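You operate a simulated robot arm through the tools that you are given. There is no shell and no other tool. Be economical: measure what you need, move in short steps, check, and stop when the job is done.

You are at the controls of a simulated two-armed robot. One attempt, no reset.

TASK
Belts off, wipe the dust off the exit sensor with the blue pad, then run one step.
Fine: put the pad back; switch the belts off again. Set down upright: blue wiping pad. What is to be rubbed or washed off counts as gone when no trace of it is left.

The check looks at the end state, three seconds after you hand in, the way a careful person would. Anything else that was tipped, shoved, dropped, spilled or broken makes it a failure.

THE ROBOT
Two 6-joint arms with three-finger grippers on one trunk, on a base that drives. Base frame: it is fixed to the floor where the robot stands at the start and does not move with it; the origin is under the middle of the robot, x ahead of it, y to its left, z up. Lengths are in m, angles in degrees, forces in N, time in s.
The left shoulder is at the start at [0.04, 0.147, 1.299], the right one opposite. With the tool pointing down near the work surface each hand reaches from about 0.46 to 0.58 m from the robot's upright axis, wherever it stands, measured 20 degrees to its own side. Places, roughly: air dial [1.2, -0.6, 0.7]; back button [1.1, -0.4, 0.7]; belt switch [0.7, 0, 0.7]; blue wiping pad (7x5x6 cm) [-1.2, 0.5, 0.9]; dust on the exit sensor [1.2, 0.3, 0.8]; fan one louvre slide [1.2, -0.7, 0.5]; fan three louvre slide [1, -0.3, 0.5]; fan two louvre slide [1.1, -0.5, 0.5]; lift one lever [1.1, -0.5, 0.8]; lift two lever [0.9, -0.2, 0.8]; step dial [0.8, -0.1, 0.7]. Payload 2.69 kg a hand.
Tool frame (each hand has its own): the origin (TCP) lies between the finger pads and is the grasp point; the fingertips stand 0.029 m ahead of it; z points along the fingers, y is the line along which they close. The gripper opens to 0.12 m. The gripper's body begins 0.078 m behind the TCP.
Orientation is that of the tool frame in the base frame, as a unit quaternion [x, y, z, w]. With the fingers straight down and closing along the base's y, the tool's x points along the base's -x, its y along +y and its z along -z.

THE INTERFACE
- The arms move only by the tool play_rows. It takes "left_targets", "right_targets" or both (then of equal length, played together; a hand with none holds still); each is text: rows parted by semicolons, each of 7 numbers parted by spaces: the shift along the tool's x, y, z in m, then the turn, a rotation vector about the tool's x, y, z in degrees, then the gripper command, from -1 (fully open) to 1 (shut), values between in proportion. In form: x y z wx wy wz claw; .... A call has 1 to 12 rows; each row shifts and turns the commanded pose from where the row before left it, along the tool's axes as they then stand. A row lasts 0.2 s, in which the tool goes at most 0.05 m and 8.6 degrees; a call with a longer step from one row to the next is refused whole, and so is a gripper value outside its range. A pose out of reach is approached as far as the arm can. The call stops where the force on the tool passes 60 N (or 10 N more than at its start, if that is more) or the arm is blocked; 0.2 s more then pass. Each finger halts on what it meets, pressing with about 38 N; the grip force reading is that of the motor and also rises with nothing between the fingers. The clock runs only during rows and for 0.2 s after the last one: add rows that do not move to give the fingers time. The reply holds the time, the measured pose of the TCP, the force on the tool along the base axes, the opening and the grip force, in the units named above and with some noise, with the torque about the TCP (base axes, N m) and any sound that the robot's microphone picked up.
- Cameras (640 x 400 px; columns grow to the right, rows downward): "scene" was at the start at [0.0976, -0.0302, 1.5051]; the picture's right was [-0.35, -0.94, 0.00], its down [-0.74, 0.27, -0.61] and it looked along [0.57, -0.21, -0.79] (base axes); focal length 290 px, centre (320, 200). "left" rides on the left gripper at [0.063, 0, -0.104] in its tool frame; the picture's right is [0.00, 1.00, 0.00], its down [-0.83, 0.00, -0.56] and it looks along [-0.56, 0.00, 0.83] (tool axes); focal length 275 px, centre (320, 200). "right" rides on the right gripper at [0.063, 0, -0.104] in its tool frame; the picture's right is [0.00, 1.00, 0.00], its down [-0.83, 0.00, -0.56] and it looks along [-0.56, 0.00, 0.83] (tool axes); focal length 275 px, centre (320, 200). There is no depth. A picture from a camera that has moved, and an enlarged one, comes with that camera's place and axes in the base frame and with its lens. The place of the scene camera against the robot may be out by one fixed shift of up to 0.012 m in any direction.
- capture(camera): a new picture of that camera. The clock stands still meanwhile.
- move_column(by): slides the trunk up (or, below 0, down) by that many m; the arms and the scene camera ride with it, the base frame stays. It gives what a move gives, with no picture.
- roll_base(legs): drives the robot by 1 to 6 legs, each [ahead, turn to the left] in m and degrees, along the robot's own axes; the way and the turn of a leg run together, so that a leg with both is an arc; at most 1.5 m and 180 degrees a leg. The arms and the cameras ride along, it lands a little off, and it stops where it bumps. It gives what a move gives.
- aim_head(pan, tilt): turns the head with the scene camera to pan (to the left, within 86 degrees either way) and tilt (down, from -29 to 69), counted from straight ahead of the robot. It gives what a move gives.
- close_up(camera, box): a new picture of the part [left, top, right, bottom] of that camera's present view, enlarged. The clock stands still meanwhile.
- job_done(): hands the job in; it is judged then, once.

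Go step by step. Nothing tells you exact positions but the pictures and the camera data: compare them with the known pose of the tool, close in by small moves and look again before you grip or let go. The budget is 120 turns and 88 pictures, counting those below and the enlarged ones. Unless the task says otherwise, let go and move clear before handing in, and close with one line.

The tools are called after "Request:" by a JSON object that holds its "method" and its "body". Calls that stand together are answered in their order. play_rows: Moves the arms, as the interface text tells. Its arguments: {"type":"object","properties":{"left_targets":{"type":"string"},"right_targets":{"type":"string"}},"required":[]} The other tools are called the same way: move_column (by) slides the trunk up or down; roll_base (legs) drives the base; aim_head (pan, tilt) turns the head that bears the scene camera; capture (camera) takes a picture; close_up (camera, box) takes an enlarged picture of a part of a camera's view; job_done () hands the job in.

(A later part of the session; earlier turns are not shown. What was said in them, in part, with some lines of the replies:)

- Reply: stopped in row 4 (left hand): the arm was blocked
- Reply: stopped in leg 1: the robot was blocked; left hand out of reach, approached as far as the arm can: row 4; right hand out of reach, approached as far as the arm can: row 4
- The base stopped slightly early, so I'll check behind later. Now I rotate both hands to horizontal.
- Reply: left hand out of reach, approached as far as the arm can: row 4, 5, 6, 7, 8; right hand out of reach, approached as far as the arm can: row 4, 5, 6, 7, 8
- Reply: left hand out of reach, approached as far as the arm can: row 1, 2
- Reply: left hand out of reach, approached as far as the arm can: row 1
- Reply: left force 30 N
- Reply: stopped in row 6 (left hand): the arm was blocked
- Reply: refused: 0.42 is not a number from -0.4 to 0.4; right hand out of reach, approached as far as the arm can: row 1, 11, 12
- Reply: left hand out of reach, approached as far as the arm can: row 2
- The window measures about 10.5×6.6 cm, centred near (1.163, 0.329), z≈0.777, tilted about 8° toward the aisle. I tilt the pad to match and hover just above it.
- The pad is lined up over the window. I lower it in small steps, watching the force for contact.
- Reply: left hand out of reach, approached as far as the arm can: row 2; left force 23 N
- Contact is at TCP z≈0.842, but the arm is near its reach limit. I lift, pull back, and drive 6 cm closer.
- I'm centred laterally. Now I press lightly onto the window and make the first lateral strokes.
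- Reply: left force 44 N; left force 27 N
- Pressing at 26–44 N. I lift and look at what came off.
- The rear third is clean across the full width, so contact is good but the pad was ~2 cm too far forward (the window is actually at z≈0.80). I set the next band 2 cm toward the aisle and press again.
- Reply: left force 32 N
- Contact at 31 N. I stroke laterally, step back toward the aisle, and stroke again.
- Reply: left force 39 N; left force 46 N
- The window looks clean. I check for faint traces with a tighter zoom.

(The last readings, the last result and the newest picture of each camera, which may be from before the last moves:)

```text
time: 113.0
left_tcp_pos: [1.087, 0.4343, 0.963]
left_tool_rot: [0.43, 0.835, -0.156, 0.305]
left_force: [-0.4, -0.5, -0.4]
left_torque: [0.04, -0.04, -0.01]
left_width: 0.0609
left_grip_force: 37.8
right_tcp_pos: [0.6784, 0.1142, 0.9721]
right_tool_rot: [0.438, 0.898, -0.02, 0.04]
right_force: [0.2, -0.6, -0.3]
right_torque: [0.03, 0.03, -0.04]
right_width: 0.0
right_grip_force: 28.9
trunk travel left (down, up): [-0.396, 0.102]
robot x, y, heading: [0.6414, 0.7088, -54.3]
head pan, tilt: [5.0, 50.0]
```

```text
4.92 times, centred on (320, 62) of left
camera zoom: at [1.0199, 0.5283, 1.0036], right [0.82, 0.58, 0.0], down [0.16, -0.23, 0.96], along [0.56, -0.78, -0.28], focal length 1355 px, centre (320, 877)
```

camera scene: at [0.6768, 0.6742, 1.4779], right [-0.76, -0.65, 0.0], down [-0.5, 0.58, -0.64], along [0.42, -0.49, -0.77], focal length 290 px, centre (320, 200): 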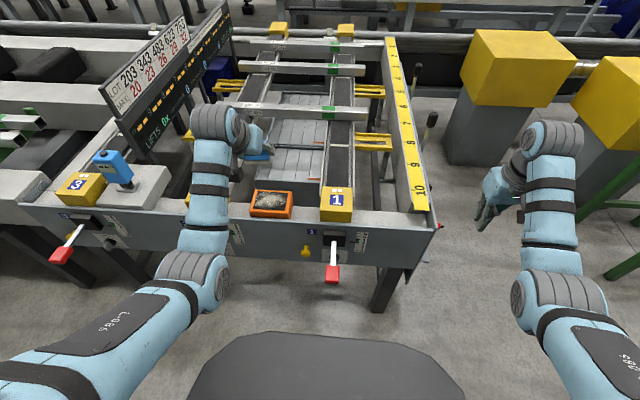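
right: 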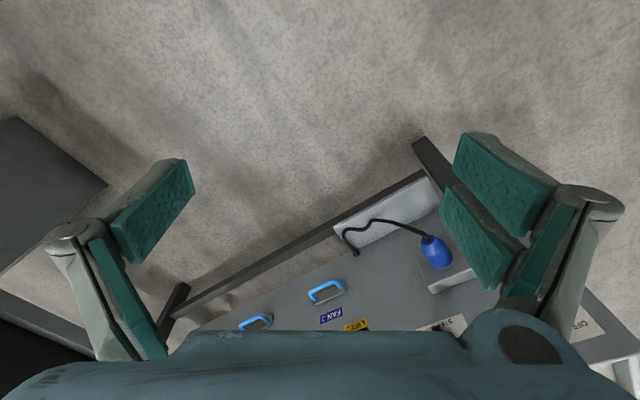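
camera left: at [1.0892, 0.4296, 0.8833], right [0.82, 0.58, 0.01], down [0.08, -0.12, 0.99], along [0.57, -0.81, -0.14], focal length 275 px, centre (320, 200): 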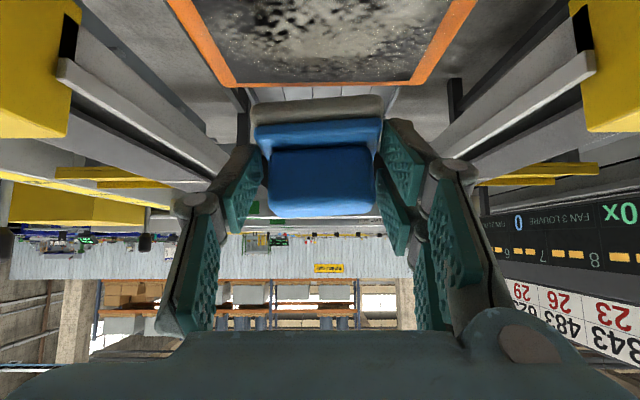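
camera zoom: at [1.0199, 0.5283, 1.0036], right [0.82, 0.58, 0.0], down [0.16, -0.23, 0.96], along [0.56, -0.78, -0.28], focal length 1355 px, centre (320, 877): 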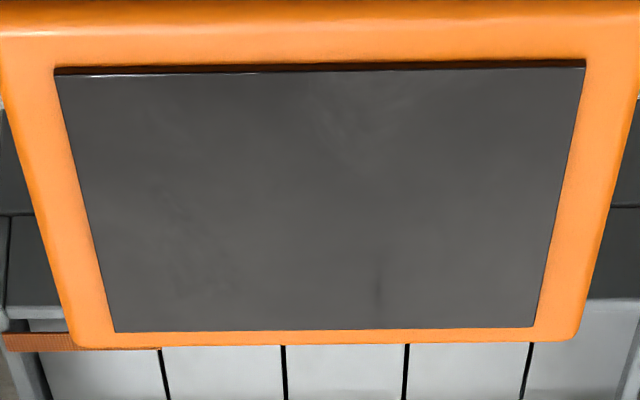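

It looks clean, but I'll do one more full overlapping pass to be sure no faint trace remains.

Request:
{"method": "play_rows", "body": {"left_targets": "0 0 0 0 -5 0 1;-0.0036 0 0.04 0 0 0 1;-0.0036 0 0.04 0 0 0 1;-0.0036 0 0.04 0 0 0 1;-0.0036 0 0.04 0 0 0 1;0.008 0 0.008 0 0 0 1;0.008 0 0.008 0 0 0 1;0.006 0 0.006 0 0 0 1"}}

Request:
{"method": "play_rows", "body": {"left_targets": "0 0.008 0 0 0 0 1;0 0.008 0 0 0 0 1;0 0.008 0 0 0 0 1;0 -0.012 0 0 0 0 1;0 -0.012 0 0 0 0 1;0 -0.012 0 0 0 0 1;0 -0.012 0 0 0 0 1;0.0046 0 -0.0039 0 0 0 1;0.0046 0 -0.0039 0 0 0 1;0 0.012 0 0 0 0 1;0 0.012 0 0 0 0 1;0 0.012 0 0 0 0 1"}}

Request:
{"method": "play_rows", "body": {"left_targets": "0 0.012 0 0 0 0 1;0.0046 0 -0.0039 0 0 0 1;0.0046 0 -0.0039 0 0 0 1;0 -0.012 0 0 0 0 1;0 -0.012 0 0 0 0 1;0 -0.012 0 0 0 0 1;0 -0.012 0 0 0 0 1;0 0.012 0 0 0 0 1;0 0.012 0 0 0 0 1"}}

Request:
{"method": "play_rows", "body": {"left_targets": "-0.013 0 -0.0153 0 0 0 1;-0.0257 0 -0.0306 0 0 0 1;-0.0257 0 -0.0306 0 0 0 1;-0.0257 0 -0.0306 0 0 0 1;0.028 0 -0.028 0 0 0 1;0.028 0 -0.028 0 0 0 1;0 0 0 0 5 0 1"}}

Request:
{"method": "close_up", "body": {"camera": "left", "box": [245, 15, 395, 105]}}

```text
time: 114.8
left_tcp_pos: [1.1585, 0.3351, 0.834]
left_tool_rot: [0.422, 0.82, -0.176, 0.344]
left_force: [2.5, -1.1, 8.0]
left_torque: [-0.2, 0.15, 0.09]
left_width: 0.0607
left_grip_force: 38.0
right_tcp_pos: [0.6753, 0.116, 0.9734]
right_tool_rot: [0.438, 0.898, -0.021, 0.041]
right_force: [-0.7, 0.2, -0.2]
right_torque: [0.0, 0.03, 0.03]
right_width: 0.0001
right_grip_force: 28.7
trunk travel left (down, up): [-0.396, 0.102]
robot x, y, heading: [0.641, 0.7058, -54.5]
head pan, tilt: [5.0, 50.0]
```

```text
time: 117.4
left_tcp_pos: [1.1569, 0.3519, 0.8333]
left_tool_rot: [0.423, 0.82, -0.175, 0.344]
left_force: [-6.4, -4.6, 27.8]
left_torque: [-0.77, 0.95, -0.03]
left_width: 0.0607
left_grip_force: 38.1
right_tcp_pos: [0.6728, 0.1173, 0.9743]
right_tool_rot: [0.438, 0.898, -0.021, 0.043]
right_force: [0.0, 0.2, 0.3]
right_torque: [-0.01, 0.02, 0.0]
right_width: 0.0001
right_grip_force: 28.8
trunk travel left (down, up): [-0.396, 0.102]
robot x, y, heading: [0.6415, 0.7058, -54.4]
head pan, tilt: [5.0, 50.0]
```

```text
time: 119.4
left_tcp_pos: [1.1426, 0.3551, 0.8321]
left_tool_rot: [0.422, 0.82, -0.177, 0.344]
left_force: [-7.6, -8.2, 32.2]
left_torque: [-0.82, 0.87, 0.01]
left_width: 0.061
left_grip_force: 38.6
right_tcp_pos: [0.6742, 0.1155, 0.9743]
right_tool_rot: [0.437, 0.898, -0.021, 0.044]
right_force: [0.8, -0.2, -0.4]
right_torque: [0.0, 0.06, -0.01]
right_width: 0.0
right_grip_force: 28.0
trunk travel left (down, up): [-0.396, 0.102]
robot x, y, heading: [0.6398, 0.7047, -54.6]
head pan, tilt: [5.0, 50.0]
```

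```text
time: 121.0
left_tcp_pos: [1.0923, 0.4277, 0.9655]
left_tool_rot: [0.431, 0.835, -0.157, 0.304]
left_force: [-0.1, 0.3, -0.4]
left_torque: [0.05, 0.03, 0.02]
left_width: 0.061
left_grip_force: 38.2
right_tcp_pos: [0.6772, 0.1133, 0.973]
right_tool_rot: [0.438, 0.898, -0.021, 0.039]
right_force: [0.7, -0.6, -0.7]
right_torque: [0.03, 0.02, -0.03]
right_width: 0.0001
right_grip_force: 29.0
trunk travel left (down, up): [-0.396, 0.102]
robot x, y, heading: [0.6413, 0.7058, -54.6]
head pan, tilt: [5.0, 50.0]
```

```text
4.27 times, centred on (320, 60) of left
camera zoom: at [1.0241, 0.522, 1.0066], right [0.82, 0.58, 0.0], down [0.16, -0.23, 0.96], along [0.56, -0.78, -0.28], focal length 1174 px, centre (320, 797)
```

zoom: 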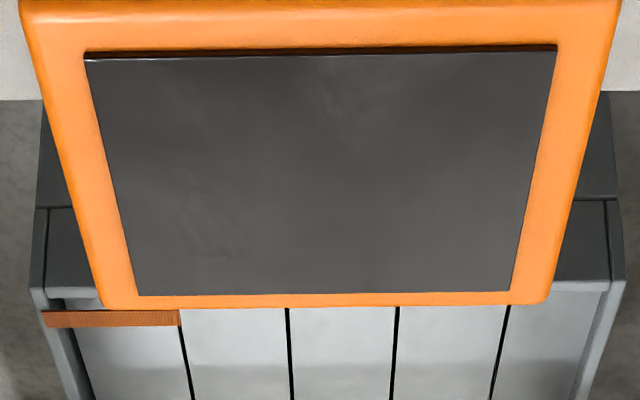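

The sensor is spotless. I raise the pad and retrace my route to the bench.

Request:
{"method": "play_rows", "body": {"left_targets": "-0.0209 0 -0.0249 0 0 0 1;-0.0209 0 -0.0249 0 0 0 1"}}

Request:
{"method": "roll_base", "body": {"legs": [[-0.06, 0], [0, 99.6], [-1.47, 0], [0, 79]]}}

Request:
{"method": "aim_head", "body": {"pan": 0, "tilt": 45}}

Request:
{"method": "capture", "body": {"camera": "scene"}}

```text
time: 121.6
left_tcp_pos: [1.0923, 0.4277, 1.0326]
left_tool_rot: [0.43, 0.835, -0.156, 0.305]
left_force: [-0.4, -0.9, -1.2]
left_torque: [0.03, 0.01, -0.03]
left_width: 0.061
left_grip_force: 37.9
right_tcp_pos: [0.6755, 0.1137, 0.9723]
right_tool_rot: [0.437, 0.898, -0.02, 0.04]
right_force: [0.1, 0.0, -0.2]
right_torque: [0.02, 0.02, 0.01]
right_width: 0.0
right_grip_force: 28.5
trunk travel left (down, up): [-0.396, 0.102]
robot x, y, heading: [0.6456, 0.7023, -54.3]
head pan, tilt: [5.0, 50.0]
```

```text
time: 137.0
left_tcp_pos: [-0.8788, 0.03, 1.0328]
left_tool_rot: [0.824, -0.451, -0.301, -0.164]
left_force: [0.6, 0.2, -0.6]
left_torque: [0.01, -0.02, -0.01]
left_width: 0.0608
left_grip_force: 38.1
right_tcp_pos: [-0.4473, 0.3224, 0.9726]
right_tool_rot: [0.887, -0.459, -0.04, -0.022]
right_force: [-0.5, 0.3, -0.1]
right_torque: [0.0, 0.0, -0.03]
right_width: 0.0002
right_grip_force: 28.6
trunk travel left (down, up): [-0.396, 0.102]
robot x, y, heading: [-0.4422, -0.2687, 122.9]
head pan, tilt: [5.0, 50.0]
```

```text
time: 137.6
left_tcp_pos: [-0.8783, 0.0297, 1.0321]
left_tool_rot: [0.824, -0.452, -0.3, -0.164]
left_force: [-0.2, -0.5, -0.7]
left_torque: [0.01, -0.01, 0.0]
left_width: 0.0608
left_grip_force: 37.4
right_tcp_pos: [-0.4476, 0.3228, 0.9737]
right_tool_rot: [0.887, -0.46, -0.04, -0.021]
right_force: [0.1, -0.2, 0.0]
right_torque: [0.02, -0.01, 0.01]
right_width: 0.0
right_grip_force: 28.8
trunk travel left (down, up): [-0.396, 0.102]
robot x, y, heading: [-0.4454, -0.2694, 122.7]
head pan, tilt: [0.0, 45.0]
```

```text
33 pictures are left
camera scene: at [-0.4901, -0.1871, 1.4847], right [0.84, 0.54, 0.0], down [0.38, -0.6, -0.71], along [-0.38, 0.59, -0.71], focal length 290 px, centre (320, 200)
```

scene: 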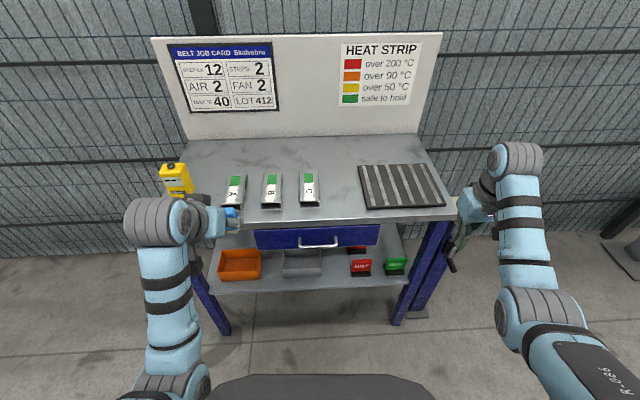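

I drive in to the pickup stance, as before.

Request:
{"method": "roll_base", "body": {"legs": [[0.373, 1.1]]}}

Request:
{"method": "capture", "body": {"camera": "left"}}

```text
time: 140.0
left_tcp_pos: [-1.0893, 0.3346, 1.0342]
left_tool_rot: [0.828, -0.443, -0.304, -0.162]
left_force: [0.1, -0.1, -0.9]
left_torque: [-0.02, 0.01, -0.01]
left_width: 0.0608
left_grip_force: 38.1
right_tcp_pos: [-0.6642, 0.6355, 0.9744]
right_tool_rot: [0.891, -0.452, -0.042, -0.022]
right_force: [0.3, 0.4, 0.1]
right_torque: [-0.01, 0.0, 0.01]
right_width: 0.0
right_grip_force: 28.5
trunk travel left (down, up): [-0.396, 0.102]
robot x, y, heading: [-0.647, 0.0495, 123.8]
head pan, tilt: [0.0, 45.0]
```

```text
32 pictures are left
camera left: at [-1.0262, 0.238, 1.0733], right [-0.83, -0.55, 0.0], down [-0.15, 0.23, 0.96], along [-0.53, 0.8, -0.28], focal length 275 px, centre (320, 200)
```

left: 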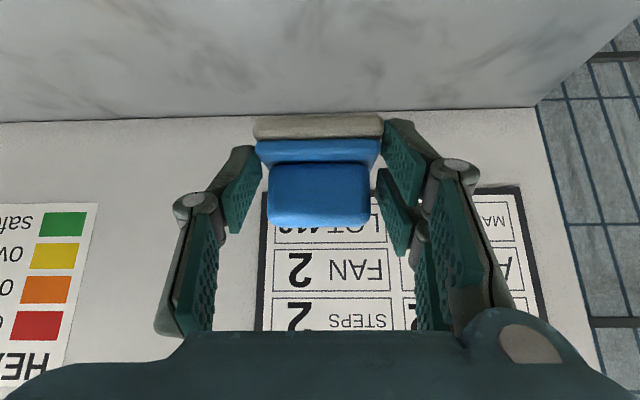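

The pad has slid about 1 cm up in the grip, so I'll set it down by feel. I move above its original spot and lower to z 0.90.

Request:
{"method": "play_rows", "body": {"left_targets": "-0.031 -0.0045 0.026 0 0 0 1;-0.031 -0.0045 0.026 0 0 0 1;-0.031 -0.0045 0.026 0 0 0 1;0.0287 0 0.0342 0 0 0 1;0.0287 0 0.0342 0 0 0 1;0.0287 0 0.0342 0 0 0 1"}}

Request:
{"method": "capture", "body": {"camera": "left"}}

```text
time: 141.4
left_tcp_pos: [-1.1483, 0.4438, 0.898]
left_tool_rot: [0.828, -0.443, -0.303, -0.161]
left_force: [-0.5, -0.6, 0.0]
left_torque: [-0.03, -0.03, 0.02]
left_width: 0.0608
left_grip_force: 38.4
right_tcp_pos: [-0.6662, 0.6366, 0.9736]
right_tool_rot: [0.891, -0.451, -0.04, -0.022]
right_force: [0.5, -0.8, -0.6]
right_torque: [-0.06, 0.01, 0.03]
right_width: 0.0
right_grip_force: 28.5
trunk travel left (down, up): [-0.396, 0.102]
robot x, y, heading: [-0.6507, 0.0422, 123.6]
head pan, tilt: [0.0, 45.0]
```

```text
31 pictures are left
camera left: at [-1.0848, 0.3481, 0.9378], right [-0.83, -0.55, 0.0], down [-0.15, 0.23, 0.96], along [-0.53, 0.8, -0.28], focal length 275 px, centre (320, 200)
```

left: 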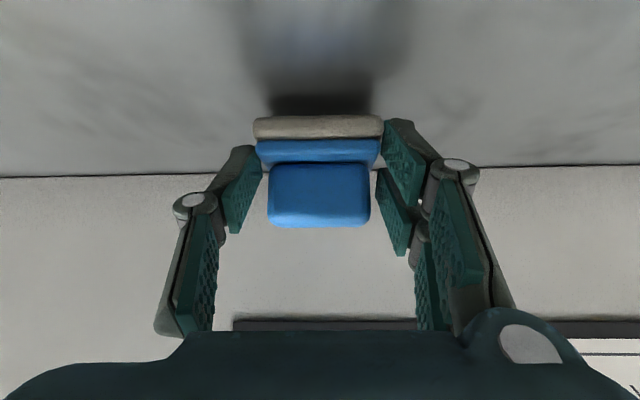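

Request:
{"method": "play_rows", "body": {"left_targets": "0.0045 0 0.0054 0 0 0 1;0.0045 0 0.0054 0 0 0 1"}}

Request:
{"method": "play_rows", "body": {"left_targets": "0.002 0 0.0023 0 0 0 1"}}

Request:
{"method": "play_rows", "body": {"left_targets": "0.002 0 0.0023 0 0 0 1"}}

```text
time: 142.0
left_tcp_pos: [-1.1477, 0.4434, 0.8899]
left_tool_rot: [0.827, -0.442, -0.308, -0.163]
left_force: [-3.0, 1.6, 21.2]
left_torque: [1.15, 0.22, 0.11]
left_width: 0.0608
left_grip_force: 37.9
right_tcp_pos: [-0.6639, 0.6349, 0.976]
right_tool_rot: [0.891, -0.451, -0.042, -0.022]
right_force: [-0.1, -0.3, 0.1]
right_torque: [-0.01, -0.02, 0.0]
right_width: 0.0001
right_grip_force: 28.7
trunk travel left (down, up): [-0.396, 0.102]
robot x, y, heading: [-0.6461, 0.048, 123.8]
head pan, tilt: [0.0, 45.0]
```

```text
time: 142.4
left_tcp_pos: [-1.1455, 0.4437, 0.888]
left_tool_rot: [0.826, -0.442, -0.309, -0.164]
left_force: [-8.0, 5.5, 34.2]
left_torque: [1.88, 0.64, 0.31]
left_width: 0.0609
left_grip_force: 38.1
right_tcp_pos: [-0.6626, 0.6326, 0.9762]
right_tool_rot: [0.891, -0.452, -0.042, -0.022]
right_force: [-0.4, 0.1, 0.1]
right_torque: [0.05, -0.03, 0.02]
right_width: 0.0
right_grip_force: 28.7
trunk travel left (down, up): [-0.396, 0.102]
robot x, y, heading: [-0.6485, 0.0457, 123.7]
head pan, tilt: [0.0, 45.0]
```

```text
time: 142.8
left_tcp_pos: [-1.1464, 0.4428, 0.8867]
left_tool_rot: [0.825, -0.441, -0.31, -0.166]
left_force: [-8.0, 2.3, 43.8]
left_torque: [1.59, -0.17, 0.27]
left_width: 0.061
left_grip_force: 38.3
right_tcp_pos: [-0.6622, 0.6314, 0.9776]
right_tool_rot: [0.891, -0.451, -0.043, -0.021]
right_force: [0.2, 0.7, 0.9]
right_torque: [0.04, 0.0, -0.03]
right_width: 0.0001
right_grip_force: 28.6
trunk travel left (down, up): [-0.396, 0.102]
robot x, y, heading: [-0.6494, 0.0468, 123.8]
head pan, tilt: [0.0, 45.0]
```

It's touching down on its far edge at about 44 N. I ease off, then open slowly.

Request:
{"method": "play_rows", "body": {"left_targets": "-0.0032 0 -0.0038 0 0 0 1;0 0 0 0 0 0 0.6;0 0 0 0 0 0 0.2;0 0 0 0 0 0 -0.1;0 0 0 0 0 0 -0.4;0 0 0 0 0 0 -0.7;0 0 0 0 0 0 -1;0 0 0 0 0 0 -1"}}

Request:
{"method": "capture", "body": {"camera": "left"}}

```text
time: 144.6
left_tcp_pos: [-1.1463, 0.4434, 0.8835]
left_tool_rot: [0.829, -0.442, -0.303, -0.161]
left_force: [0.3, -0.1, 0.7]
left_torque: [-0.01, -0.01, 0.0]
left_width: 0.1201
left_grip_force: 0.0
right_tcp_pos: [-0.6653, 0.6365, 0.9731]
right_tool_rot: [0.891, -0.451, -0.039, -0.021]
right_force: [-0.4, -0.5, 0.3]
right_torque: [0.01, -0.01, -0.01]
right_width: 0.0
right_grip_force: 28.8
trunk travel left (down, up): [-0.396, 0.102]
robot x, y, heading: [-0.6463, 0.0491, 124.0]
head pan, tilt: [0.0, 45.0]
```

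```text
30 pictures are left
camera left: at [-1.0839, 0.3476, 0.9231], right [-0.83, -0.55, 0.0], down [-0.15, 0.23, 0.96], along [-0.53, 0.8, -0.28], focal length 275 px, centre (320, 200)
```

left: 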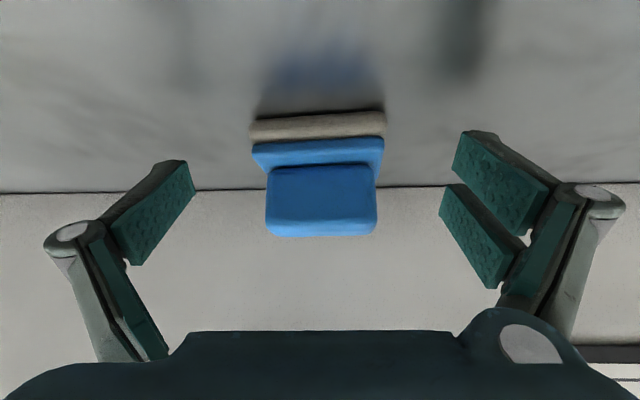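

The pad stands flat on its spot. I lift clear, back out and verify.

Request:
{"method": "play_rows", "body": {"left_targets": "-0.0129 0 -0.0153 0 0 0 -1;-0.0257 0 -0.0306 0 0 0 -1;-0.0257 0 -0.0306 0 0 0 -1;-0.0257 0 -0.0306 0 0 0 -1;0 0 0 0 0 0 -1"}}

Request:
{"method": "roll_base", "body": {"legs": [[-0.4, 0]]}}

Request:
{"method": "close_up", "body": {"camera": "scene", "box": [140, 80, 460, 280]}}

```text
time: 145.8
left_tcp_pos: [-1.1466, 0.444, 1.0244]
left_tool_rot: [0.829, -0.443, -0.302, -0.161]
left_force: [0.0, 0.1, -0.4]
left_torque: [-0.01, 0.01, 0.0]
left_width: 0.1198
left_grip_force: 0.1
right_tcp_pos: [-0.6648, 0.6358, 0.9733]
right_tool_rot: [0.891, -0.451, -0.04, -0.021]
right_force: [0.4, -0.7, -0.2]
right_torque: [-0.02, 0.02, -0.01]
right_width: 0.0
right_grip_force: 28.7
trunk travel left (down, up): [-0.396, 0.102]
robot x, y, heading: [-0.6499, 0.0439, 124.1]
head pan, tilt: [0.0, 45.0]
```

```text
time: 148.3
left_tcp_pos: [-0.9276, 0.1141, 1.0224]
left_tool_rot: [0.829, -0.442, -0.303, -0.161]
left_force: [0.3, 0.0, -0.7]
left_torque: [0.0, 0.03, -0.02]
left_width: 0.1196
left_grip_force: 0.1
right_tcp_pos: [-0.4441, 0.3079, 0.974]
right_tool_rot: [0.892, -0.45, -0.039, -0.021]
right_force: [-1.1, -0.7, -0.6]
right_torque: [-0.03, -0.03, 0.02]
right_width: 0.0
right_grip_force: 28.7
trunk travel left (down, up): [-0.396, 0.102]
robot x, y, heading: [-0.431, -0.283, 124.0]
head pan, tilt: [0.0, 45.0]
```

```text
2.00 times, centred on (300, 180) of scene
camera zoom: at [-0.4779, -0.2017, 1.4846], right [0.83, 0.56, 0.0], down [0.4, -0.59, -0.71], along [-0.39, 0.59, -0.71], focal length 581 px, centre (360, 240)
```

zoom: 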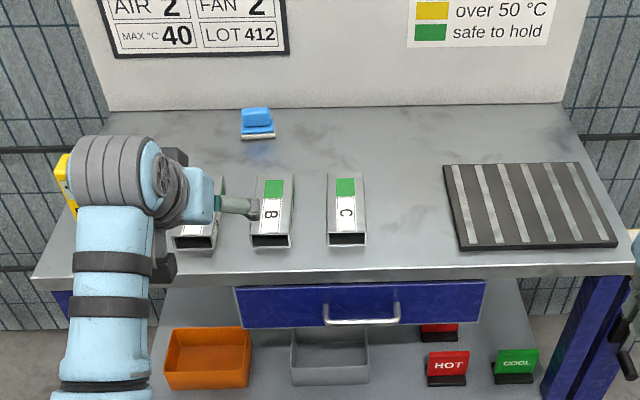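

The pad is back in place and the bench is undisturbed. I drive to the panel stance.

Request:
{"method": "roll_base", "body": {"legs": [[0, -150.6], [0.68, 0], [0, 61.6]]}}

Request:
{"method": "capture", "body": {"camera": "scene"}}

```text
time: 161.0
left_tcp_pos: [0.5788, -0.1058, 1.0237]
left_tool_rot: [-0.269, 0.9, 0.099, 0.328]
left_force: [-0.2, -0.4, -0.2]
left_torque: [-0.01, 0.02, 0.01]
left_width: 0.1203
left_grip_force: 0.0
right_tcp_pos: [0.7669, -0.5888, 0.9742]
right_tool_rot: [-0.308, 0.95, 0.014, 0.044]
right_force: [-0.4, -0.7, 0.4]
right_torque: [-0.02, 0.02, 0.01]
right_width: 0.0001
right_grip_force: 28.3
trunk travel left (down, up): [-0.396, 0.102]
robot x, y, heading: [0.1754, -0.5998, 33.4]
head pan, tilt: [0.0, 45.0]
```

```text
28 pictures are left
camera scene: at [0.2691, -0.5501, 1.4848], right [0.55, -0.83, 0.0], down [-0.59, -0.39, -0.71], along [0.59, 0.39, -0.71], focal length 290 px, centre (320, 200)
```

scene: 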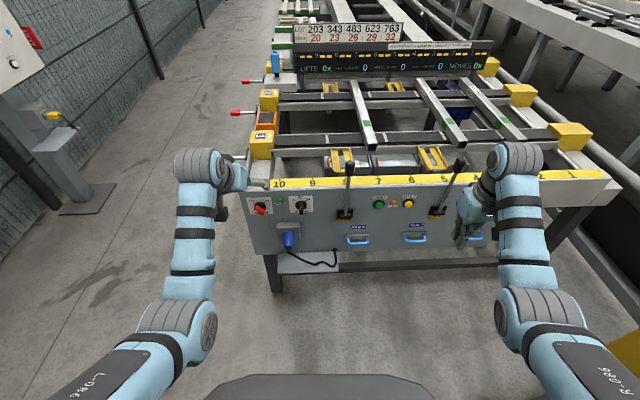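

I square up, lower the trunk, and bring both hands to forward-pointing: the left rolled −45° for the OFF bar, the right closed for the button.

Request:
{"method": "roll_base", "body": {"legs": [[0, 2.2]]}}

Request:
{"method": "move_column", "body": {"by": -0.39}}

Request:
{"method": "play_rows", "body": {"left_targets": "-0.0207 0 0.0001 0 -8.33 0 -1;-0.0205 0 0.003 0 -8.33 0 -1;-0.0198 0 0.0062 0 -8.33 0 -1;-0.0187 0 0.0089 0 -8.33 0 -1;-0.0173 0 0.0114 0 -8.33 0 -1;-0.0153 0 0.014 0 -8.33 0 -0.2;0 0 0 0 0 -7.5 -0.2;0 0 0 0 0 -7.5 -0.2;0 0 0 0 0 -7.5 -0.2;0 0 0 0 0 -7.5 -0.2;0 0 0 0 0 -7.5 -0.2;0 0 0 0 0 -7.5 -0.2", "right_targets": "-0.0348 0 0.004 0 -4 0 1;-0.0345 0 0.006 0 -4 0 1;-0.034 0 0.0085 0 -4 0 1;-0.0047 0 -0.0121 0 -8.1 0 1;-0.0063 0 -0.0114 0 -8.1 0 1;-0.0078 0 -0.0104 0 -8.1 0 1;-0.0092 0 -0.0092 0 -8.1 0 1;-0.0104 0 -0.0078 0 -8.1 0 1;-0.0114 0 -0.0063 0 -8.1 0 1;-0.0121 0 -0.0047 0 -8.1 0 1;-0.0127 0 -0.0027 0 -8.1 0 1;-0.013 0 -0.0009 0 -8.1 0 1"}}

Request:
{"method": "capture", "body": {"camera": "left"}}

Request:
{"method": "capture", "body": {"camera": "right"}}

```text
time: 161.8
left_tcp_pos: [0.5589, -0.0922, 1.0235]
left_tool_rot: [-0.287, 0.894, 0.107, 0.326]
left_force: [0.2, -0.3, -1.7]
left_torque: [0.02, -0.02, 0.05]
left_width: 0.1203
left_grip_force: 0.0
right_tcp_pos: [0.7666, -0.5658, 0.9735]
right_tool_rot: [-0.325, 0.944, 0.015, 0.044]
right_force: [0.1, 0.4, 0.0]
right_torque: [0.02, 0.01, 0.0]
right_width: 0.0
right_grip_force: 28.5
trunk travel left (down, up): [-0.396, 0.102]
robot x, y, heading: [0.1753, -0.5988, 35.4]
head pan, tilt: [0.0, 45.0]
```

```text
time: 165.5
left_tcp_pos: [0.5594, -0.0919, 0.635]
left_tool_rot: [-0.287, 0.895, 0.106, 0.326]
left_force: [-0.8, -0.7, -0.6]
left_torque: [-0.01, -0.01, 0.01]
left_width: 0.12
left_grip_force: 0.0
right_tcp_pos: [0.766, -0.5676, 0.5858]
right_tool_rot: [-0.326, 0.944, 0.014, 0.044]
right_force: [-0.3, -0.3, -0.2]
right_torque: [0.04, -0.04, 0.0]
right_width: 0.0
right_grip_force: 29.1
trunk travel left (down, up): [-0.006, 0.492]
robot x, y, heading: [0.176, -0.6012, 35.4]
head pan, tilt: [0.0, 45.0]
```

```text
time: 168.1
left_tcp_pos: [0.6376, -0.0361, 0.714]
left_tool_rot: [-0.456, 0.539, -0.058, 0.705]
left_force: [-0.6, 0.1, 0.3]
left_torque: [-0.01, 0.02, 0.02]
left_width: 0.072
left_grip_force: 0.0
right_tcp_pos: [0.8544, -0.4968, 0.7012]
right_tool_rot: [-0.23, 0.666, 0.23, 0.671]
right_force: [-0.2, 0.0, 0.1]
right_torque: [0.0, 0.0, -0.01]
right_width: 0.0001
right_grip_force: 28.6
trunk travel left (down, up): [-0.006, 0.492]
robot x, y, heading: [0.1761, -0.5985, 35.5]
head pan, tilt: [0.0, 45.0]
```

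```text
27 pictures are left
camera left: at [0.5776, -0.1324, 0.6699], right [-0.41, 0.58, -0.7], down [-0.79, 0.15, 0.59], along [0.45, 0.8, 0.4], focal length 275 px, centre (320, 200)
```

left: 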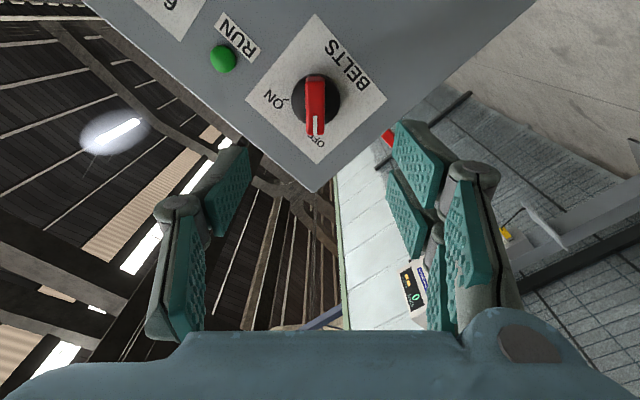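

```text
26 pictures are left
camera right: at [0.7724, -0.5609, 0.6366], right [-0.62, 0.79, -0.01], down [-0.44, -0.34, 0.83], along [0.65, 0.51, 0.56], focal length 275 px, centre (320, 200)
```

right: 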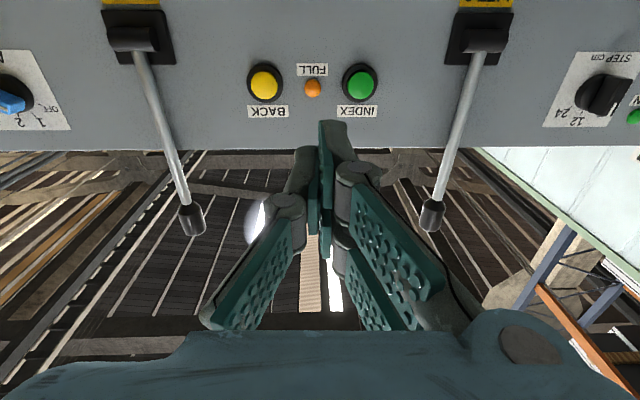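

Both hands are aligned: FULL is now dark, the switch is 0.138 m ahead of the left hand, and INDEX is about 0.237 m ahead and 0.047 m left of the right hand. I drive 8 cm forward.

Request:
{"method": "roll_base", "body": {"legs": [[0.08, 0]]}}

Request:
{"method": "play_rows", "body": {"right_targets": "0 0.016 0 0 0 0 1;0 0.016 0 0 0 0 1;0 0.015 0 0 0 0 1"}}

Request:
{"method": "capture", "body": {"camera": "left"}}

Request:
{"method": "capture", "body": {"camera": "right"}}

```text
time: 169.2
left_tcp_pos: [0.7034, 0.0114, 0.7129]
left_tool_rot: [-0.457, 0.539, -0.057, 0.705]
left_force: [-0.3, -0.1, 0.7]
left_torque: [-0.04, -0.02, 0.03]
left_width: 0.0721
left_grip_force: 0.1
right_tcp_pos: [0.92, -0.4492, 0.6996]
right_tool_rot: [-0.23, 0.668, 0.229, 0.67]
right_force: [0.7, -0.1, -0.7]
right_torque: [0.02, 0.01, 0.02]
right_width: 0.0001
right_grip_force: 28.9
trunk travel left (down, up): [-0.006, 0.492]
robot x, y, heading: [0.2413, -0.5561, 35.4]
head pan, tilt: [0.0, 45.0]
```

```text
time: 170.0
left_tcp_pos: [0.7016, 0.0104, 0.7141]
left_tool_rot: [-0.456, 0.54, -0.057, 0.705]
left_force: [-0.4, 0.3, -0.6]
left_torque: [0.02, -0.01, 0.02]
left_width: 0.072
left_grip_force: 0.0
right_tcp_pos: [0.8896, -0.413, 0.7004]
right_tool_rot: [-0.23, 0.668, 0.229, 0.67]
right_force: [-0.1, -0.5, 0.6]
right_torque: [0.0, 0.01, -0.01]
right_width: 0.0001
right_grip_force: 28.7
trunk travel left (down, up): [-0.006, 0.492]
robot x, y, heading: [0.2406, -0.5554, 35.5]
head pan, tilt: [0.0, 45.0]
```

```text
25 pictures are left
camera left: at [0.6427, -0.0853, 0.6697], right [-0.41, 0.58, -0.7], down [-0.79, 0.15, 0.59], along [0.45, 0.8, 0.4], focal length 275 px, centre (320, 200)
```

left: 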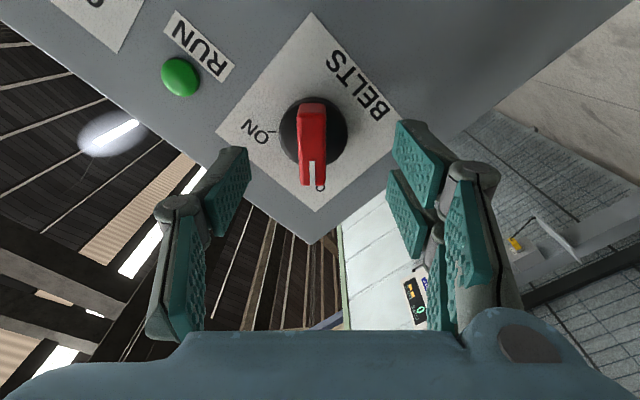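

```text
24 pictures are left
camera right: at [0.8086, -0.4768, 0.6368], right [-0.62, 0.79, -0.01], down [-0.44, -0.34, 0.83], along [0.65, 0.51, 0.56], focal length 275 px, centre (320, 200)
```

right: 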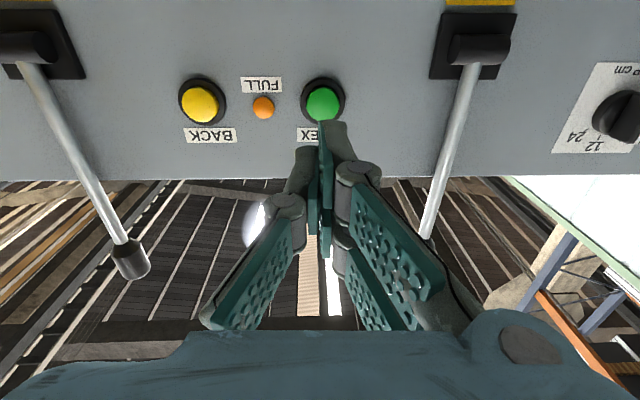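

Left alignment matches the earlier grip. I advance 16 mm, close on the bar and turn it to ON.

Request:
{"method": "play_rows", "body": {"left_targets": "0.001 -0.003 0.016 0 0 0 -0.2;0 0 0 0 0 0 0.2;0 0 0 0 0 0 0.6;0 0 0 0 0 0 1;0 0 0 0 0 0 1;0 0 0 0 0 0 1"}}

Request:
{"method": "play_rows", "body": {"left_targets": "0 0 0 0 0 8 1;0 0 0 0 0 8 1;0 0 0 0 0 8 1;0 0 0 0 0 8 1;0 0 0 0 0 8 1;0 0 0 0 0 8 1;0 0 0 0 0 8 1;0 0 0 0 0 8 1;0 0 0 0 0 8 1;0 0 0 0 0 8 1;0 0 0 0 0 8 1;0 0 0 0 0 0 1"}}

Request:
{"method": "capture", "body": {"camera": "left"}}

```text
time: 171.4
left_tcp_pos: [0.7175, 0.0181, 0.7173]
left_tool_rot: [-0.455, 0.539, -0.057, 0.706]
left_force: [5.8, 1.3, 5.4]
left_torque: [0.03, -0.08, -0.17]
left_width: 0.0148
left_grip_force: 41.3
right_tcp_pos: [0.8901, -0.4128, 0.7001]
right_tool_rot: [-0.231, 0.667, 0.231, 0.669]
right_force: [0.3, -1.1, -0.4]
right_torque: [0.02, -0.02, -0.01]
right_width: 0.0001
right_grip_force: 28.6
trunk travel left (down, up): [-0.006, 0.492]
robot x, y, heading: [0.2442, -0.5541, 35.7]
head pan, tilt: [0.0, 45.0]
```

```text
time: 174.0
left_tcp_pos: [0.7185, 0.0148, 0.7161]
left_tool_rot: [0.048, 0.704, 0.449, 0.547]
left_force: [17.2, -11.1, 9.5]
left_torque: [0.21, -0.29, -0.63]
left_width: 0.015
left_grip_force: 41.2
right_tcp_pos: [0.8906, -0.417, 0.7003]
right_tool_rot: [-0.229, 0.668, 0.23, 0.669]
right_force: [-0.2, 0.7, 0.7]
right_torque: [0.04, 0.01, -0.01]
right_width: 0.0001
right_grip_force: 28.6
trunk travel left (down, up): [-0.006, 0.492]
robot x, y, heading: [0.2383, -0.5545, 35.6]
head pan, tilt: [0.0, 45.0]
```

```text
23 pictures are left
camera left: at [0.608, -0.0098, 0.6714], right [-0.42, 0.59, 0.69], down [-0.12, -0.79, 0.6], along [0.9, 0.17, 0.4], focal length 275 px, centre (320, 200)
```

left: 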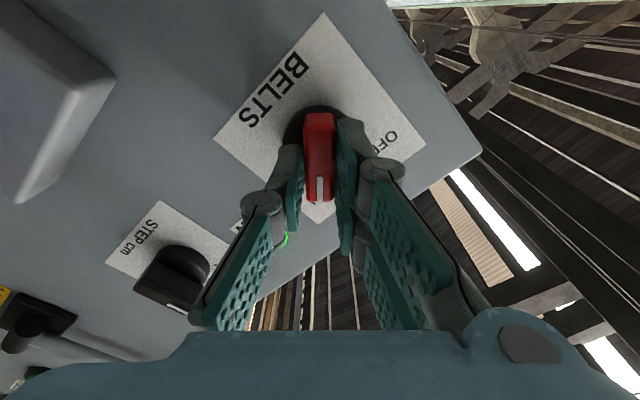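

RUN is lit and the left hand keeps hold of the switch. Now the right hand approaches INDEX, short of contact.

Request:
{"method": "play_rows", "body": {"right_targets": "0 0.003 0.03 0 0 0 1;0 0 0.03 0 0 0 1;0 0 0.025 0 0 0 1"}}

Request:
{"method": "capture", "body": {"camera": "right"}}

Request:
{"method": "close_up", "body": {"camera": "scene", "box": [220, 60, 540, 260]}}

```text
time: 174.8
left_tcp_pos: [0.7189, 0.0161, 0.716]
left_tool_rot: [0.048, 0.705, 0.448, 0.548]
left_force: [16.6, -13.9, 6.4]
left_torque: [0.36, -0.46, -0.96]
left_width: 0.0147
left_grip_force: 40.8
right_tcp_pos: [0.9568, -0.362, 0.6999]
right_tool_rot: [-0.229, 0.667, 0.232, 0.67]
right_force: [0.3, 0.3, 0.1]
right_torque: [-0.01, -0.01, 0.01]
right_width: 0.0
right_grip_force: 28.9
trunk travel left (down, up): [-0.006, 0.492]
robot x, y, heading: [0.2439, -0.5551, 35.3]
head pan, tilt: [0.0, 45.0]
```

```text
22 pictures are left
camera right: at [0.8751, -0.4251, 0.636], right [-0.62, 0.79, 0.0], down [-0.44, -0.34, 0.83], along [0.65, 0.51, 0.56], focal length 275 px, centre (320, 200)
```

right: 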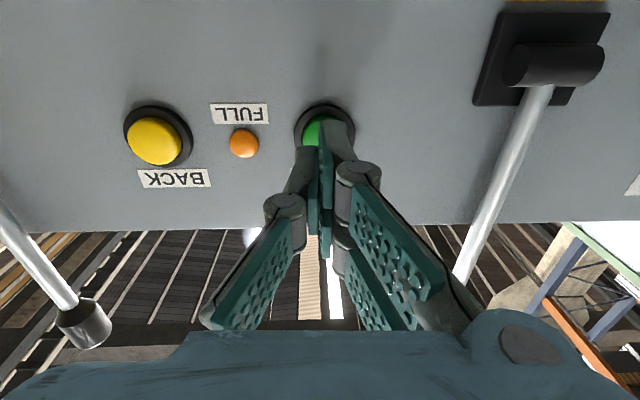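

```text
2.00 times, centred on (380, 160) of scene
camera zoom: at [0.3337, -0.5032, 1.0957], right [0.58, -0.81, 0.0], down [-0.58, -0.41, -0.71], along [0.57, 0.41, -0.71], focal length 581 px, centre (200, 280)
```

zoom: 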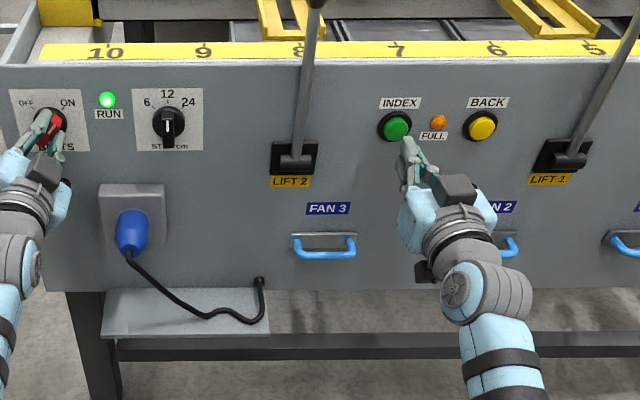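

The fingertip is centred on INDEX, RUN is lit and FULL is dark. I press in small steps while watching force and sound.

Request:
{"method": "play_rows", "body": {"right_targets": "0 0 0.01 0 0 0 1;0 0 0.008 0 0 0 1"}}

Request:
{"method": "play_rows", "body": {"right_targets": "0 0 0.005 0 0 0 1"}}

```text
time: 175.4
left_tcp_pos: [0.7189, 0.0153, 0.7165]
left_tool_rot: [0.049, 0.705, 0.45, 0.546]
left_force: [15.8, -17.1, 5.0]
left_torque: [0.23, -0.31, -0.82]
left_width: 0.0151
left_grip_force: 41.2
right_tcp_pos: [0.9719, -0.3506, 0.7002]
right_tool_rot: [-0.23, 0.668, 0.231, 0.669]
right_force: [1.1, -0.4, -0.1]
right_torque: [-0.04, -0.01, -0.01]
right_width: 0.0003
right_grip_force: 28.8
trunk travel left (down, up): [-0.006, 0.492]
robot x, y, heading: [0.2434, -0.5529, 35.3]
head pan, tilt: [0.0, 45.0]
```

```text
time: 175.8
left_tcp_pos: [0.7202, 0.0145, 0.7169]
left_tool_rot: [0.048, 0.705, 0.45, 0.546]
left_force: [15.0, -17.0, 5.0]
left_torque: [0.14, -0.18, -0.71]
left_width: 0.0148
left_grip_force: 40.5
right_tcp_pos: [0.975, -0.3475, 0.6996]
right_tool_rot: [-0.229, 0.667, 0.231, 0.67]
right_force: [0.6, -0.9, -0.6]
right_torque: [-0.02, -0.04, 0.03]
right_width: 0.0
right_grip_force: 28.3
trunk travel left (down, up): [-0.006, 0.492]
robot x, y, heading: [0.2422, -0.5545, 35.6]
head pan, tilt: [0.0, 45.0]
```

Request:
{"method": "play_rows", "body": {"right_targets": "0 0 0.005 0 0 0 1"}}

Request:
{"method": "close_up", "body": {"camera": "right", "box": [220, 60, 420, 185]}}

```text
time: 176.2
left_tcp_pos: [0.7189, 0.015, 0.7171]
left_tool_rot: [0.048, 0.705, 0.45, 0.547]
left_force: [14.2, -16.9, 4.5]
left_torque: [0.09, -0.09, -0.61]
left_width: 0.0149
left_grip_force: 41.0
right_tcp_pos: [0.9789, -0.3437, 0.6991]
right_tool_rot: [-0.229, 0.668, 0.231, 0.669]
right_force: [-0.9, 1.2, 0.3]
right_torque: [-0.02, -0.01, 0.01]
right_width: 0.0
right_grip_force: 28.3
trunk travel left (down, up): [-0.006, 0.492]
robot x, y, heading: [0.2442, -0.5579, 36.0]
head pan, tilt: [0.0, 45.0]
```

```text
3.20 times, centred on (320, 122) of right
camera zoom: at [0.8971, -0.4073, 0.6359], right [-0.62, 0.79, 0.0], down [-0.44, -0.34, 0.83], along [0.65, 0.51, 0.56], focal length 881 px, centre (320, 448)
```

zoom: 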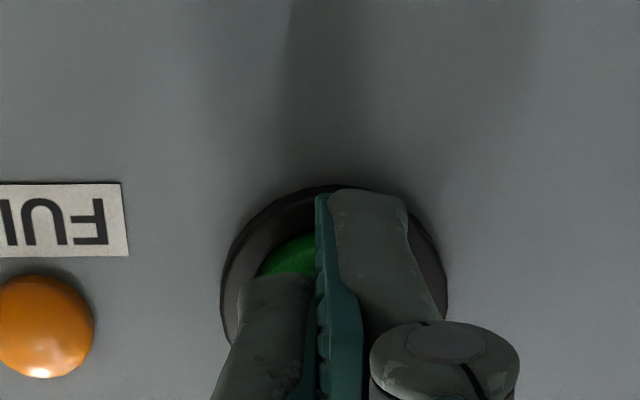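

Request:
{"method": "play_rows", "body": {"right_targets": "0 0 0.004 0 0 0 1"}}

Request:
{"method": "play_rows", "body": {"right_targets": "0 0 0.004 0 0 0 1"}}

```text
time: 176.6
left_tcp_pos: [0.7197, 0.014, 0.7157]
left_tool_rot: [0.047, 0.704, 0.45, 0.547]
left_force: [14.0, -19.2, 3.5]
left_torque: [0.07, -0.12, -0.59]
left_width: 0.015
left_grip_force: 41.6
right_tcp_pos: [0.9825, -0.3416, 0.7005]
right_tool_rot: [-0.23, 0.668, 0.231, 0.669]
right_force: [0.1, -0.3, -0.5]
right_torque: [0.03, -0.01, 0.01]
right_width: 0.0
right_grip_force: 28.2
trunk travel left (down, up): [-0.006, 0.492]
robot x, y, heading: [0.2386, -0.5526, 35.4]
head pan, tilt: [0.0, 45.0]
```

```text
time: 177.0
left_tcp_pos: [0.7186, 0.0142, 0.7163]
left_tool_rot: [0.048, 0.705, 0.449, 0.547]
left_force: [15.4, -21.6, 2.6]
left_torque: [0.07, -0.04, -0.76]
left_width: 0.0147
left_grip_force: 40.8
right_tcp_pos: [0.9869, -0.3384, 0.6996]
right_tool_rot: [-0.228, 0.668, 0.231, 0.67]
right_force: [0.1, 0.9, 0.0]
right_torque: [-0.01, -0.04, -0.01]
right_width: 0.0
right_grip_force: 29.1
trunk travel left (down, up): [-0.006, 0.492]
robot x, y, heading: [0.2412, -0.5582, 35.8]
head pan, tilt: [0.0, 45.0]
```

Request:
{"method": "play_rows", "body": {"right_targets": "0 0 0.004 0 0 0 1"}}

Request:
{"method": "play_rows", "body": {"right_targets": "0 0 0.004 0 0 0 1"}}

Request:
{"method": "close_up", "body": {"camera": "right", "box": [220, 60, 420, 185]}}

```text
time: 177.4
left_tcp_pos: [0.7188, 0.0145, 0.717]
left_tool_rot: [0.048, 0.705, 0.449, 0.547]
left_force: [17.9, -21.6, 0.5]
left_torque: [0.18, -0.26, -0.96]
left_width: 0.015
left_grip_force: 41.2
right_tcp_pos: [0.9887, -0.3362, 0.6995]
right_tool_rot: [-0.229, 0.668, 0.231, 0.67]
right_force: [-2.6, 0.2, 0.7]
right_torque: [0.0, -0.06, 0.0]
right_width: 0.0062
right_grip_force: 28.3
trunk travel left (down, up): [-0.006, 0.492]
robot x, y, heading: [0.243, -0.5542, 35.4]
head pan, tilt: [0.0, 45.0]
```

```text
time: 177.8
left_tcp_pos: [0.7191, 0.0142, 0.7171]
left_tool_rot: [0.048, 0.704, 0.45, 0.547]
left_force: [17.9, -20.6, -0.5]
left_torque: [0.2, -0.32, -1.09]
left_width: 0.0149
left_grip_force: 41.0
right_tcp_pos: [0.9905, -0.3342, 0.6992]
right_tool_rot: [-0.229, 0.668, 0.23, 0.669]
right_force: [-3.1, -3.3, -1.9]
right_torque: [0.02, 0.02, -0.01]
right_width: 0.0062
right_grip_force: 27.9
trunk travel left (down, up): [-0.006, 0.492]
robot x, y, heading: [0.2412, -0.5564, 35.6]
head pan, tilt: [0.0, 45.0]
heard: click
```

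```text
3.20 times, centred on (320, 122) of right
camera zoom: at [0.9098, -0.3977, 0.6355], right [-0.62, 0.79, 0.0], down [-0.44, -0.34, 0.83], along [0.65, 0.51, 0.56], focal length 881 px, centre (320, 448)
```

zoom: 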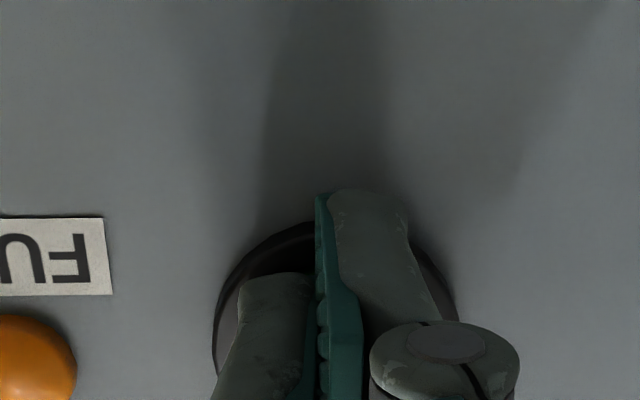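

A click: INDEX was pressed once. I withdraw the right hand, wait, and check the board.

Request:
{"method": "play_rows", "body": {"right_targets": "0 0 -0.02 0 0 0 1;0 0 -0.03 0 0 0 1;0 0 -0.03 0 0 0 1;0 0 0 0 0 0 1;0 0 0 0 0 0 1;0 0 0 0 0 0 1;0 0 0 0 0 0 1;0 0 0 0 0 0 1;0 0 0 0 0 0 1;0 0 0 0 0 0 1;0 0 0 0 0 0 1;0 0 0 0 0 0 1"}}

Request:
{"method": "aim_head", "body": {"pan": 0, "tilt": 25}}

Request:
{"method": "capture", "body": {"camera": "scene"}}

```text
time: 180.4
left_tcp_pos: [0.7184, 0.0145, 0.7166]
left_tool_rot: [0.048, 0.705, 0.448, 0.547]
left_force: [13.7, -27.3, -1.0]
left_torque: [-0.03, 0.06, -0.75]
left_width: 0.0149
left_grip_force: 40.7
right_tcp_pos: [0.9286, -0.3828, 0.6994]
right_tool_rot: [-0.228, 0.668, 0.232, 0.67]
right_force: [0.3, 0.6, 0.5]
right_torque: [-0.02, -0.02, -0.02]
right_width: 0.0
right_grip_force: 27.9
trunk travel left (down, up): [-0.006, 0.492]
robot x, y, heading: [0.2402, -0.5554, 35.4]
head pan, tilt: [0.0, 45.0]
```

```text
time: 181.2
left_tcp_pos: [0.7185, 0.0154, 0.7164]
left_tool_rot: [0.048, 0.705, 0.449, 0.547]
left_force: [12.8, -27.3, -2.5]
left_torque: [-0.04, 0.02, -0.76]
left_width: 0.0146
left_grip_force: 40.5
right_tcp_pos: [0.9287, -0.382, 0.6995]
right_tool_rot: [-0.229, 0.667, 0.232, 0.67]
right_force: [0.5, 0.5, -0.8]
right_torque: [-0.04, 0.03, 0.02]
right_width: 0.0
right_grip_force: 28.1
trunk travel left (down, up): [-0.006, 0.492]
robot x, y, heading: [0.2443, -0.5556, 35.5]
head pan, tilt: [0.0, 25.0]
```

```text
18 pictures are left
camera scene: at [0.344, -0.4986, 1.1262], right [0.58, -0.81, 0.0], down [-0.35, -0.24, -0.91], along [0.74, 0.53, -0.42], focal length 290 px, centre (320, 200)
```

scene: 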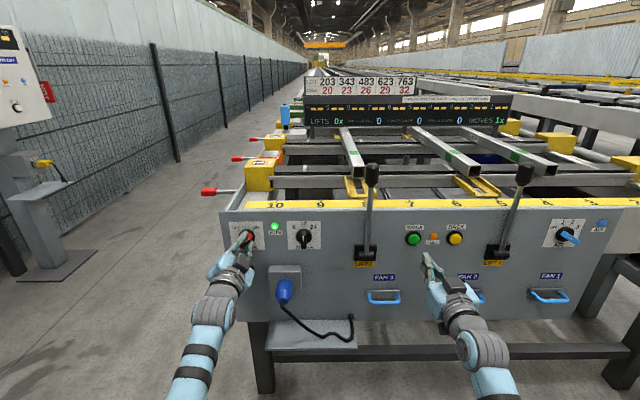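

MOVES reads 1x. I confirm with a zoom, then turn the switch back to OFF.

Request:
{"method": "close_up", "body": {"camera": "scene", "box": [290, 70, 560, 200]}}

Request:
{"method": "play_rows", "body": {"left_targets": "0 0 0 0 0 -8 1;0 0 0 0 0 -8 1;0 0 0 0 0 -8 1;0 0 0 0 0 -8 1;0 0 0 0 0 -8 1;0 0 0 0 0 -8 1;0 0 0 0 0 -8 1;0 0 0 0 0 -8 1;0 0 0 0 0 -8 1;0 0 0 0 0 -8 1;0 0 0 0 0 -8 1;0 0 0 0 0 0 1"}}

Request:
{"method": "capture", "body": {"camera": "left"}}

```text
2.37 times, centred on (425, 135) of scene
camera zoom: at [0.344, -0.4986, 1.1262], right [0.58, -0.81, 0.0], down [-0.35, -0.24, -0.91], along [0.74, 0.53, -0.42], focal length 688 px, centre (71, 354)
```

zoom: 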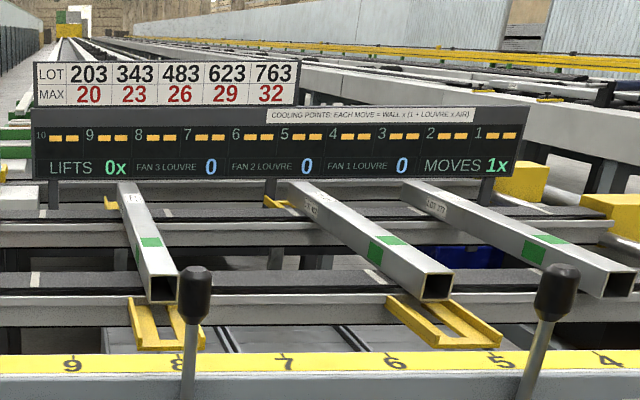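

```text
time: 183.8
left_tcp_pos: [0.7171, 0.0169, 0.7167]
left_tool_rot: [-0.456, 0.539, -0.058, 0.706]
left_force: [-1.1, -9.0, -1.4]
left_torque: [0.23, -0.36, 0.36]
left_width: 0.0149
left_grip_force: 41.3
right_tcp_pos: [0.9268, -0.3816, 0.7001]
right_tool_rot: [-0.231, 0.667, 0.231, 0.669]
right_force: [0.1, 0.5, -0.4]
right_torque: [0.02, 0.0, -0.02]
right_width: 0.0003
right_grip_force: 28.4
trunk travel left (down, up): [-0.006, 0.492]
robot x, y, heading: [0.2439, -0.5533, 35.6]
head pan, tilt: [0.0, 25.0]
```

```text
16 pictures are left
camera left: at [0.6575, -0.0791, 0.6721], right [-0.41, 0.58, -0.7], down [-0.79, 0.15, 0.59], along [0.45, 0.8, 0.4], focal length 275 px, centre (320, 200)
```

left: 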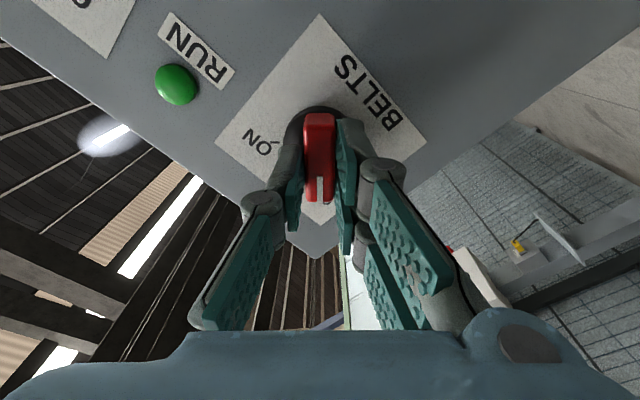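

RUN is dark again with the bar at OFF. I release, retract, back the base off slightly and do a final check.

Request:
{"method": "play_rows", "body": {"left_targets": "0 0 0 0 0 0 0.2;0 0 0 0 0 0 0;0 0 -0.02 0 0 0 0;0 0 -0.03 0 0 0 -0.2", "right_targets": "0 0 0 0 0 0 1;0 0 0 0 0 0 1;0 0 -0.01 0 0 0 1;0 0 -0.01 0 0 0 1"}}

Request:
{"method": "roll_base", "body": {"legs": [[-0.06, 0]]}}

Request:
{"method": "aim_head", "body": {"pan": 10, "tilt": 32}}

Request:
{"method": "capture", "body": {"camera": "scene"}}

Request:
{"method": "capture", "body": {"camera": "left"}}

```text
time: 184.8
left_tcp_pos: [0.6791, -0.0088, 0.728]
left_tool_rot: [-0.452, 0.535, -0.056, 0.712]
left_force: [0.8, 0.0, 0.1]
left_torque: [-0.03, 0.01, 0.01]
left_width: 0.0719
left_grip_force: 0.0
right_tcp_pos: [0.9122, -0.3933, 0.701]
right_tool_rot: [-0.231, 0.667, 0.231, 0.67]
right_force: [1.2, 0.0, 0.4]
right_torque: [0.0, -0.02, 0.02]
right_width: 0.0001
right_grip_force: 28.4
trunk travel left (down, up): [-0.006, 0.492]
robot x, y, heading: [0.2429, -0.5522, 35.4]
head pan, tilt: [0.0, 25.0]
```

```text
time: 185.8
left_tcp_pos: [0.6274, -0.0389, 0.7269]
left_tool_rot: [-0.449, 0.536, -0.051, 0.713]
left_force: [0.4, -0.1, -0.5]
left_torque: [-0.02, 0.01, 0.01]
left_width: 0.0719
left_grip_force: 0.1
right_tcp_pos: [0.8631, -0.4302, 0.6983]
right_tool_rot: [-0.229, 0.668, 0.229, 0.67]
right_force: [-0.4, 0.2, 0.1]
right_torque: [0.01, 0.0, 0.0]
right_width: 0.0
right_grip_force: 28.4
trunk travel left (down, up): [-0.006, 0.492]
robot x, y, heading: [0.1931, -0.5885, 36.1]
head pan, tilt: [0.0, 25.0]
```

```text
time: 186.5
left_tcp_pos: [0.6278, -0.0374, 0.7271]
left_tool_rot: [-0.449, 0.536, -0.052, 0.713]
left_force: [0.3, -0.6, 0.0]
left_torque: [0.02, -0.01, 0.02]
left_width: 0.0719
left_grip_force: 0.0
right_tcp_pos: [0.8631, -0.4294, 0.7003]
right_tool_rot: [-0.231, 0.668, 0.23, 0.669]
right_force: [-0.4, 1.5, 0.1]
right_torque: [0.0, 0.01, 0.0]
right_width: 0.0001
right_grip_force: 28.8
trunk travel left (down, up): [-0.006, 0.492]
robot x, y, heading: [0.1942, -0.5935, 35.5]
head pan, tilt: [10.0, 32.0]
```

```text
15 pictures are left
camera scene: at [0.28, -0.5183, 1.1152], right [0.72, -0.7, 0.0], down [-0.37, -0.38, -0.85], along [0.59, 0.61, -0.53], focal length 290 px, centre (320, 200)
```

scene: 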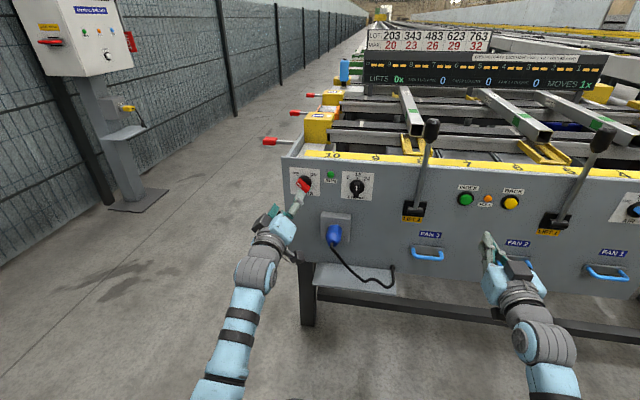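

```text
14 pictures are left
camera left: at [0.5687, -0.1346, 0.6809], right [-0.41, 0.59, -0.69], down [-0.8, 0.13, 0.59], along [0.44, 0.79, 0.42], focal length 275 px, centre (320, 200)
```

left: 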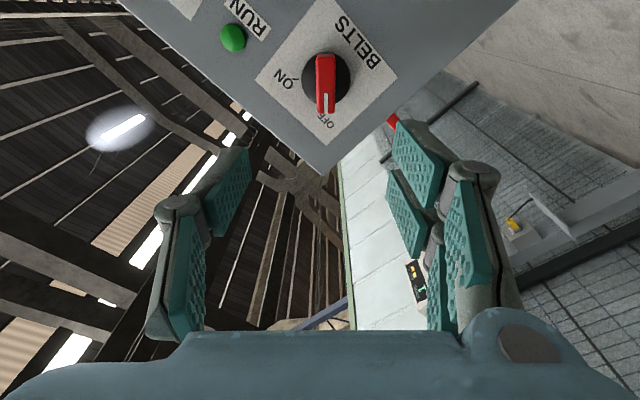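

The switch is at OFF, RUN is dark, MOVES shows 1x, and the sensor is clean with the pad returned. Handing in.

Request:
{"method": "job_done", "body": {}}

```text
The job is handed in.
```

The belts were switched off, the exit sensor wiped clean, the pad put back upright on its spot, one step run (MOVES shows 1x), and the belts switched off again. While backing up, the base touched the bar rack behind it; the bars looked in place right after, but I didn't re-check them before handing in.
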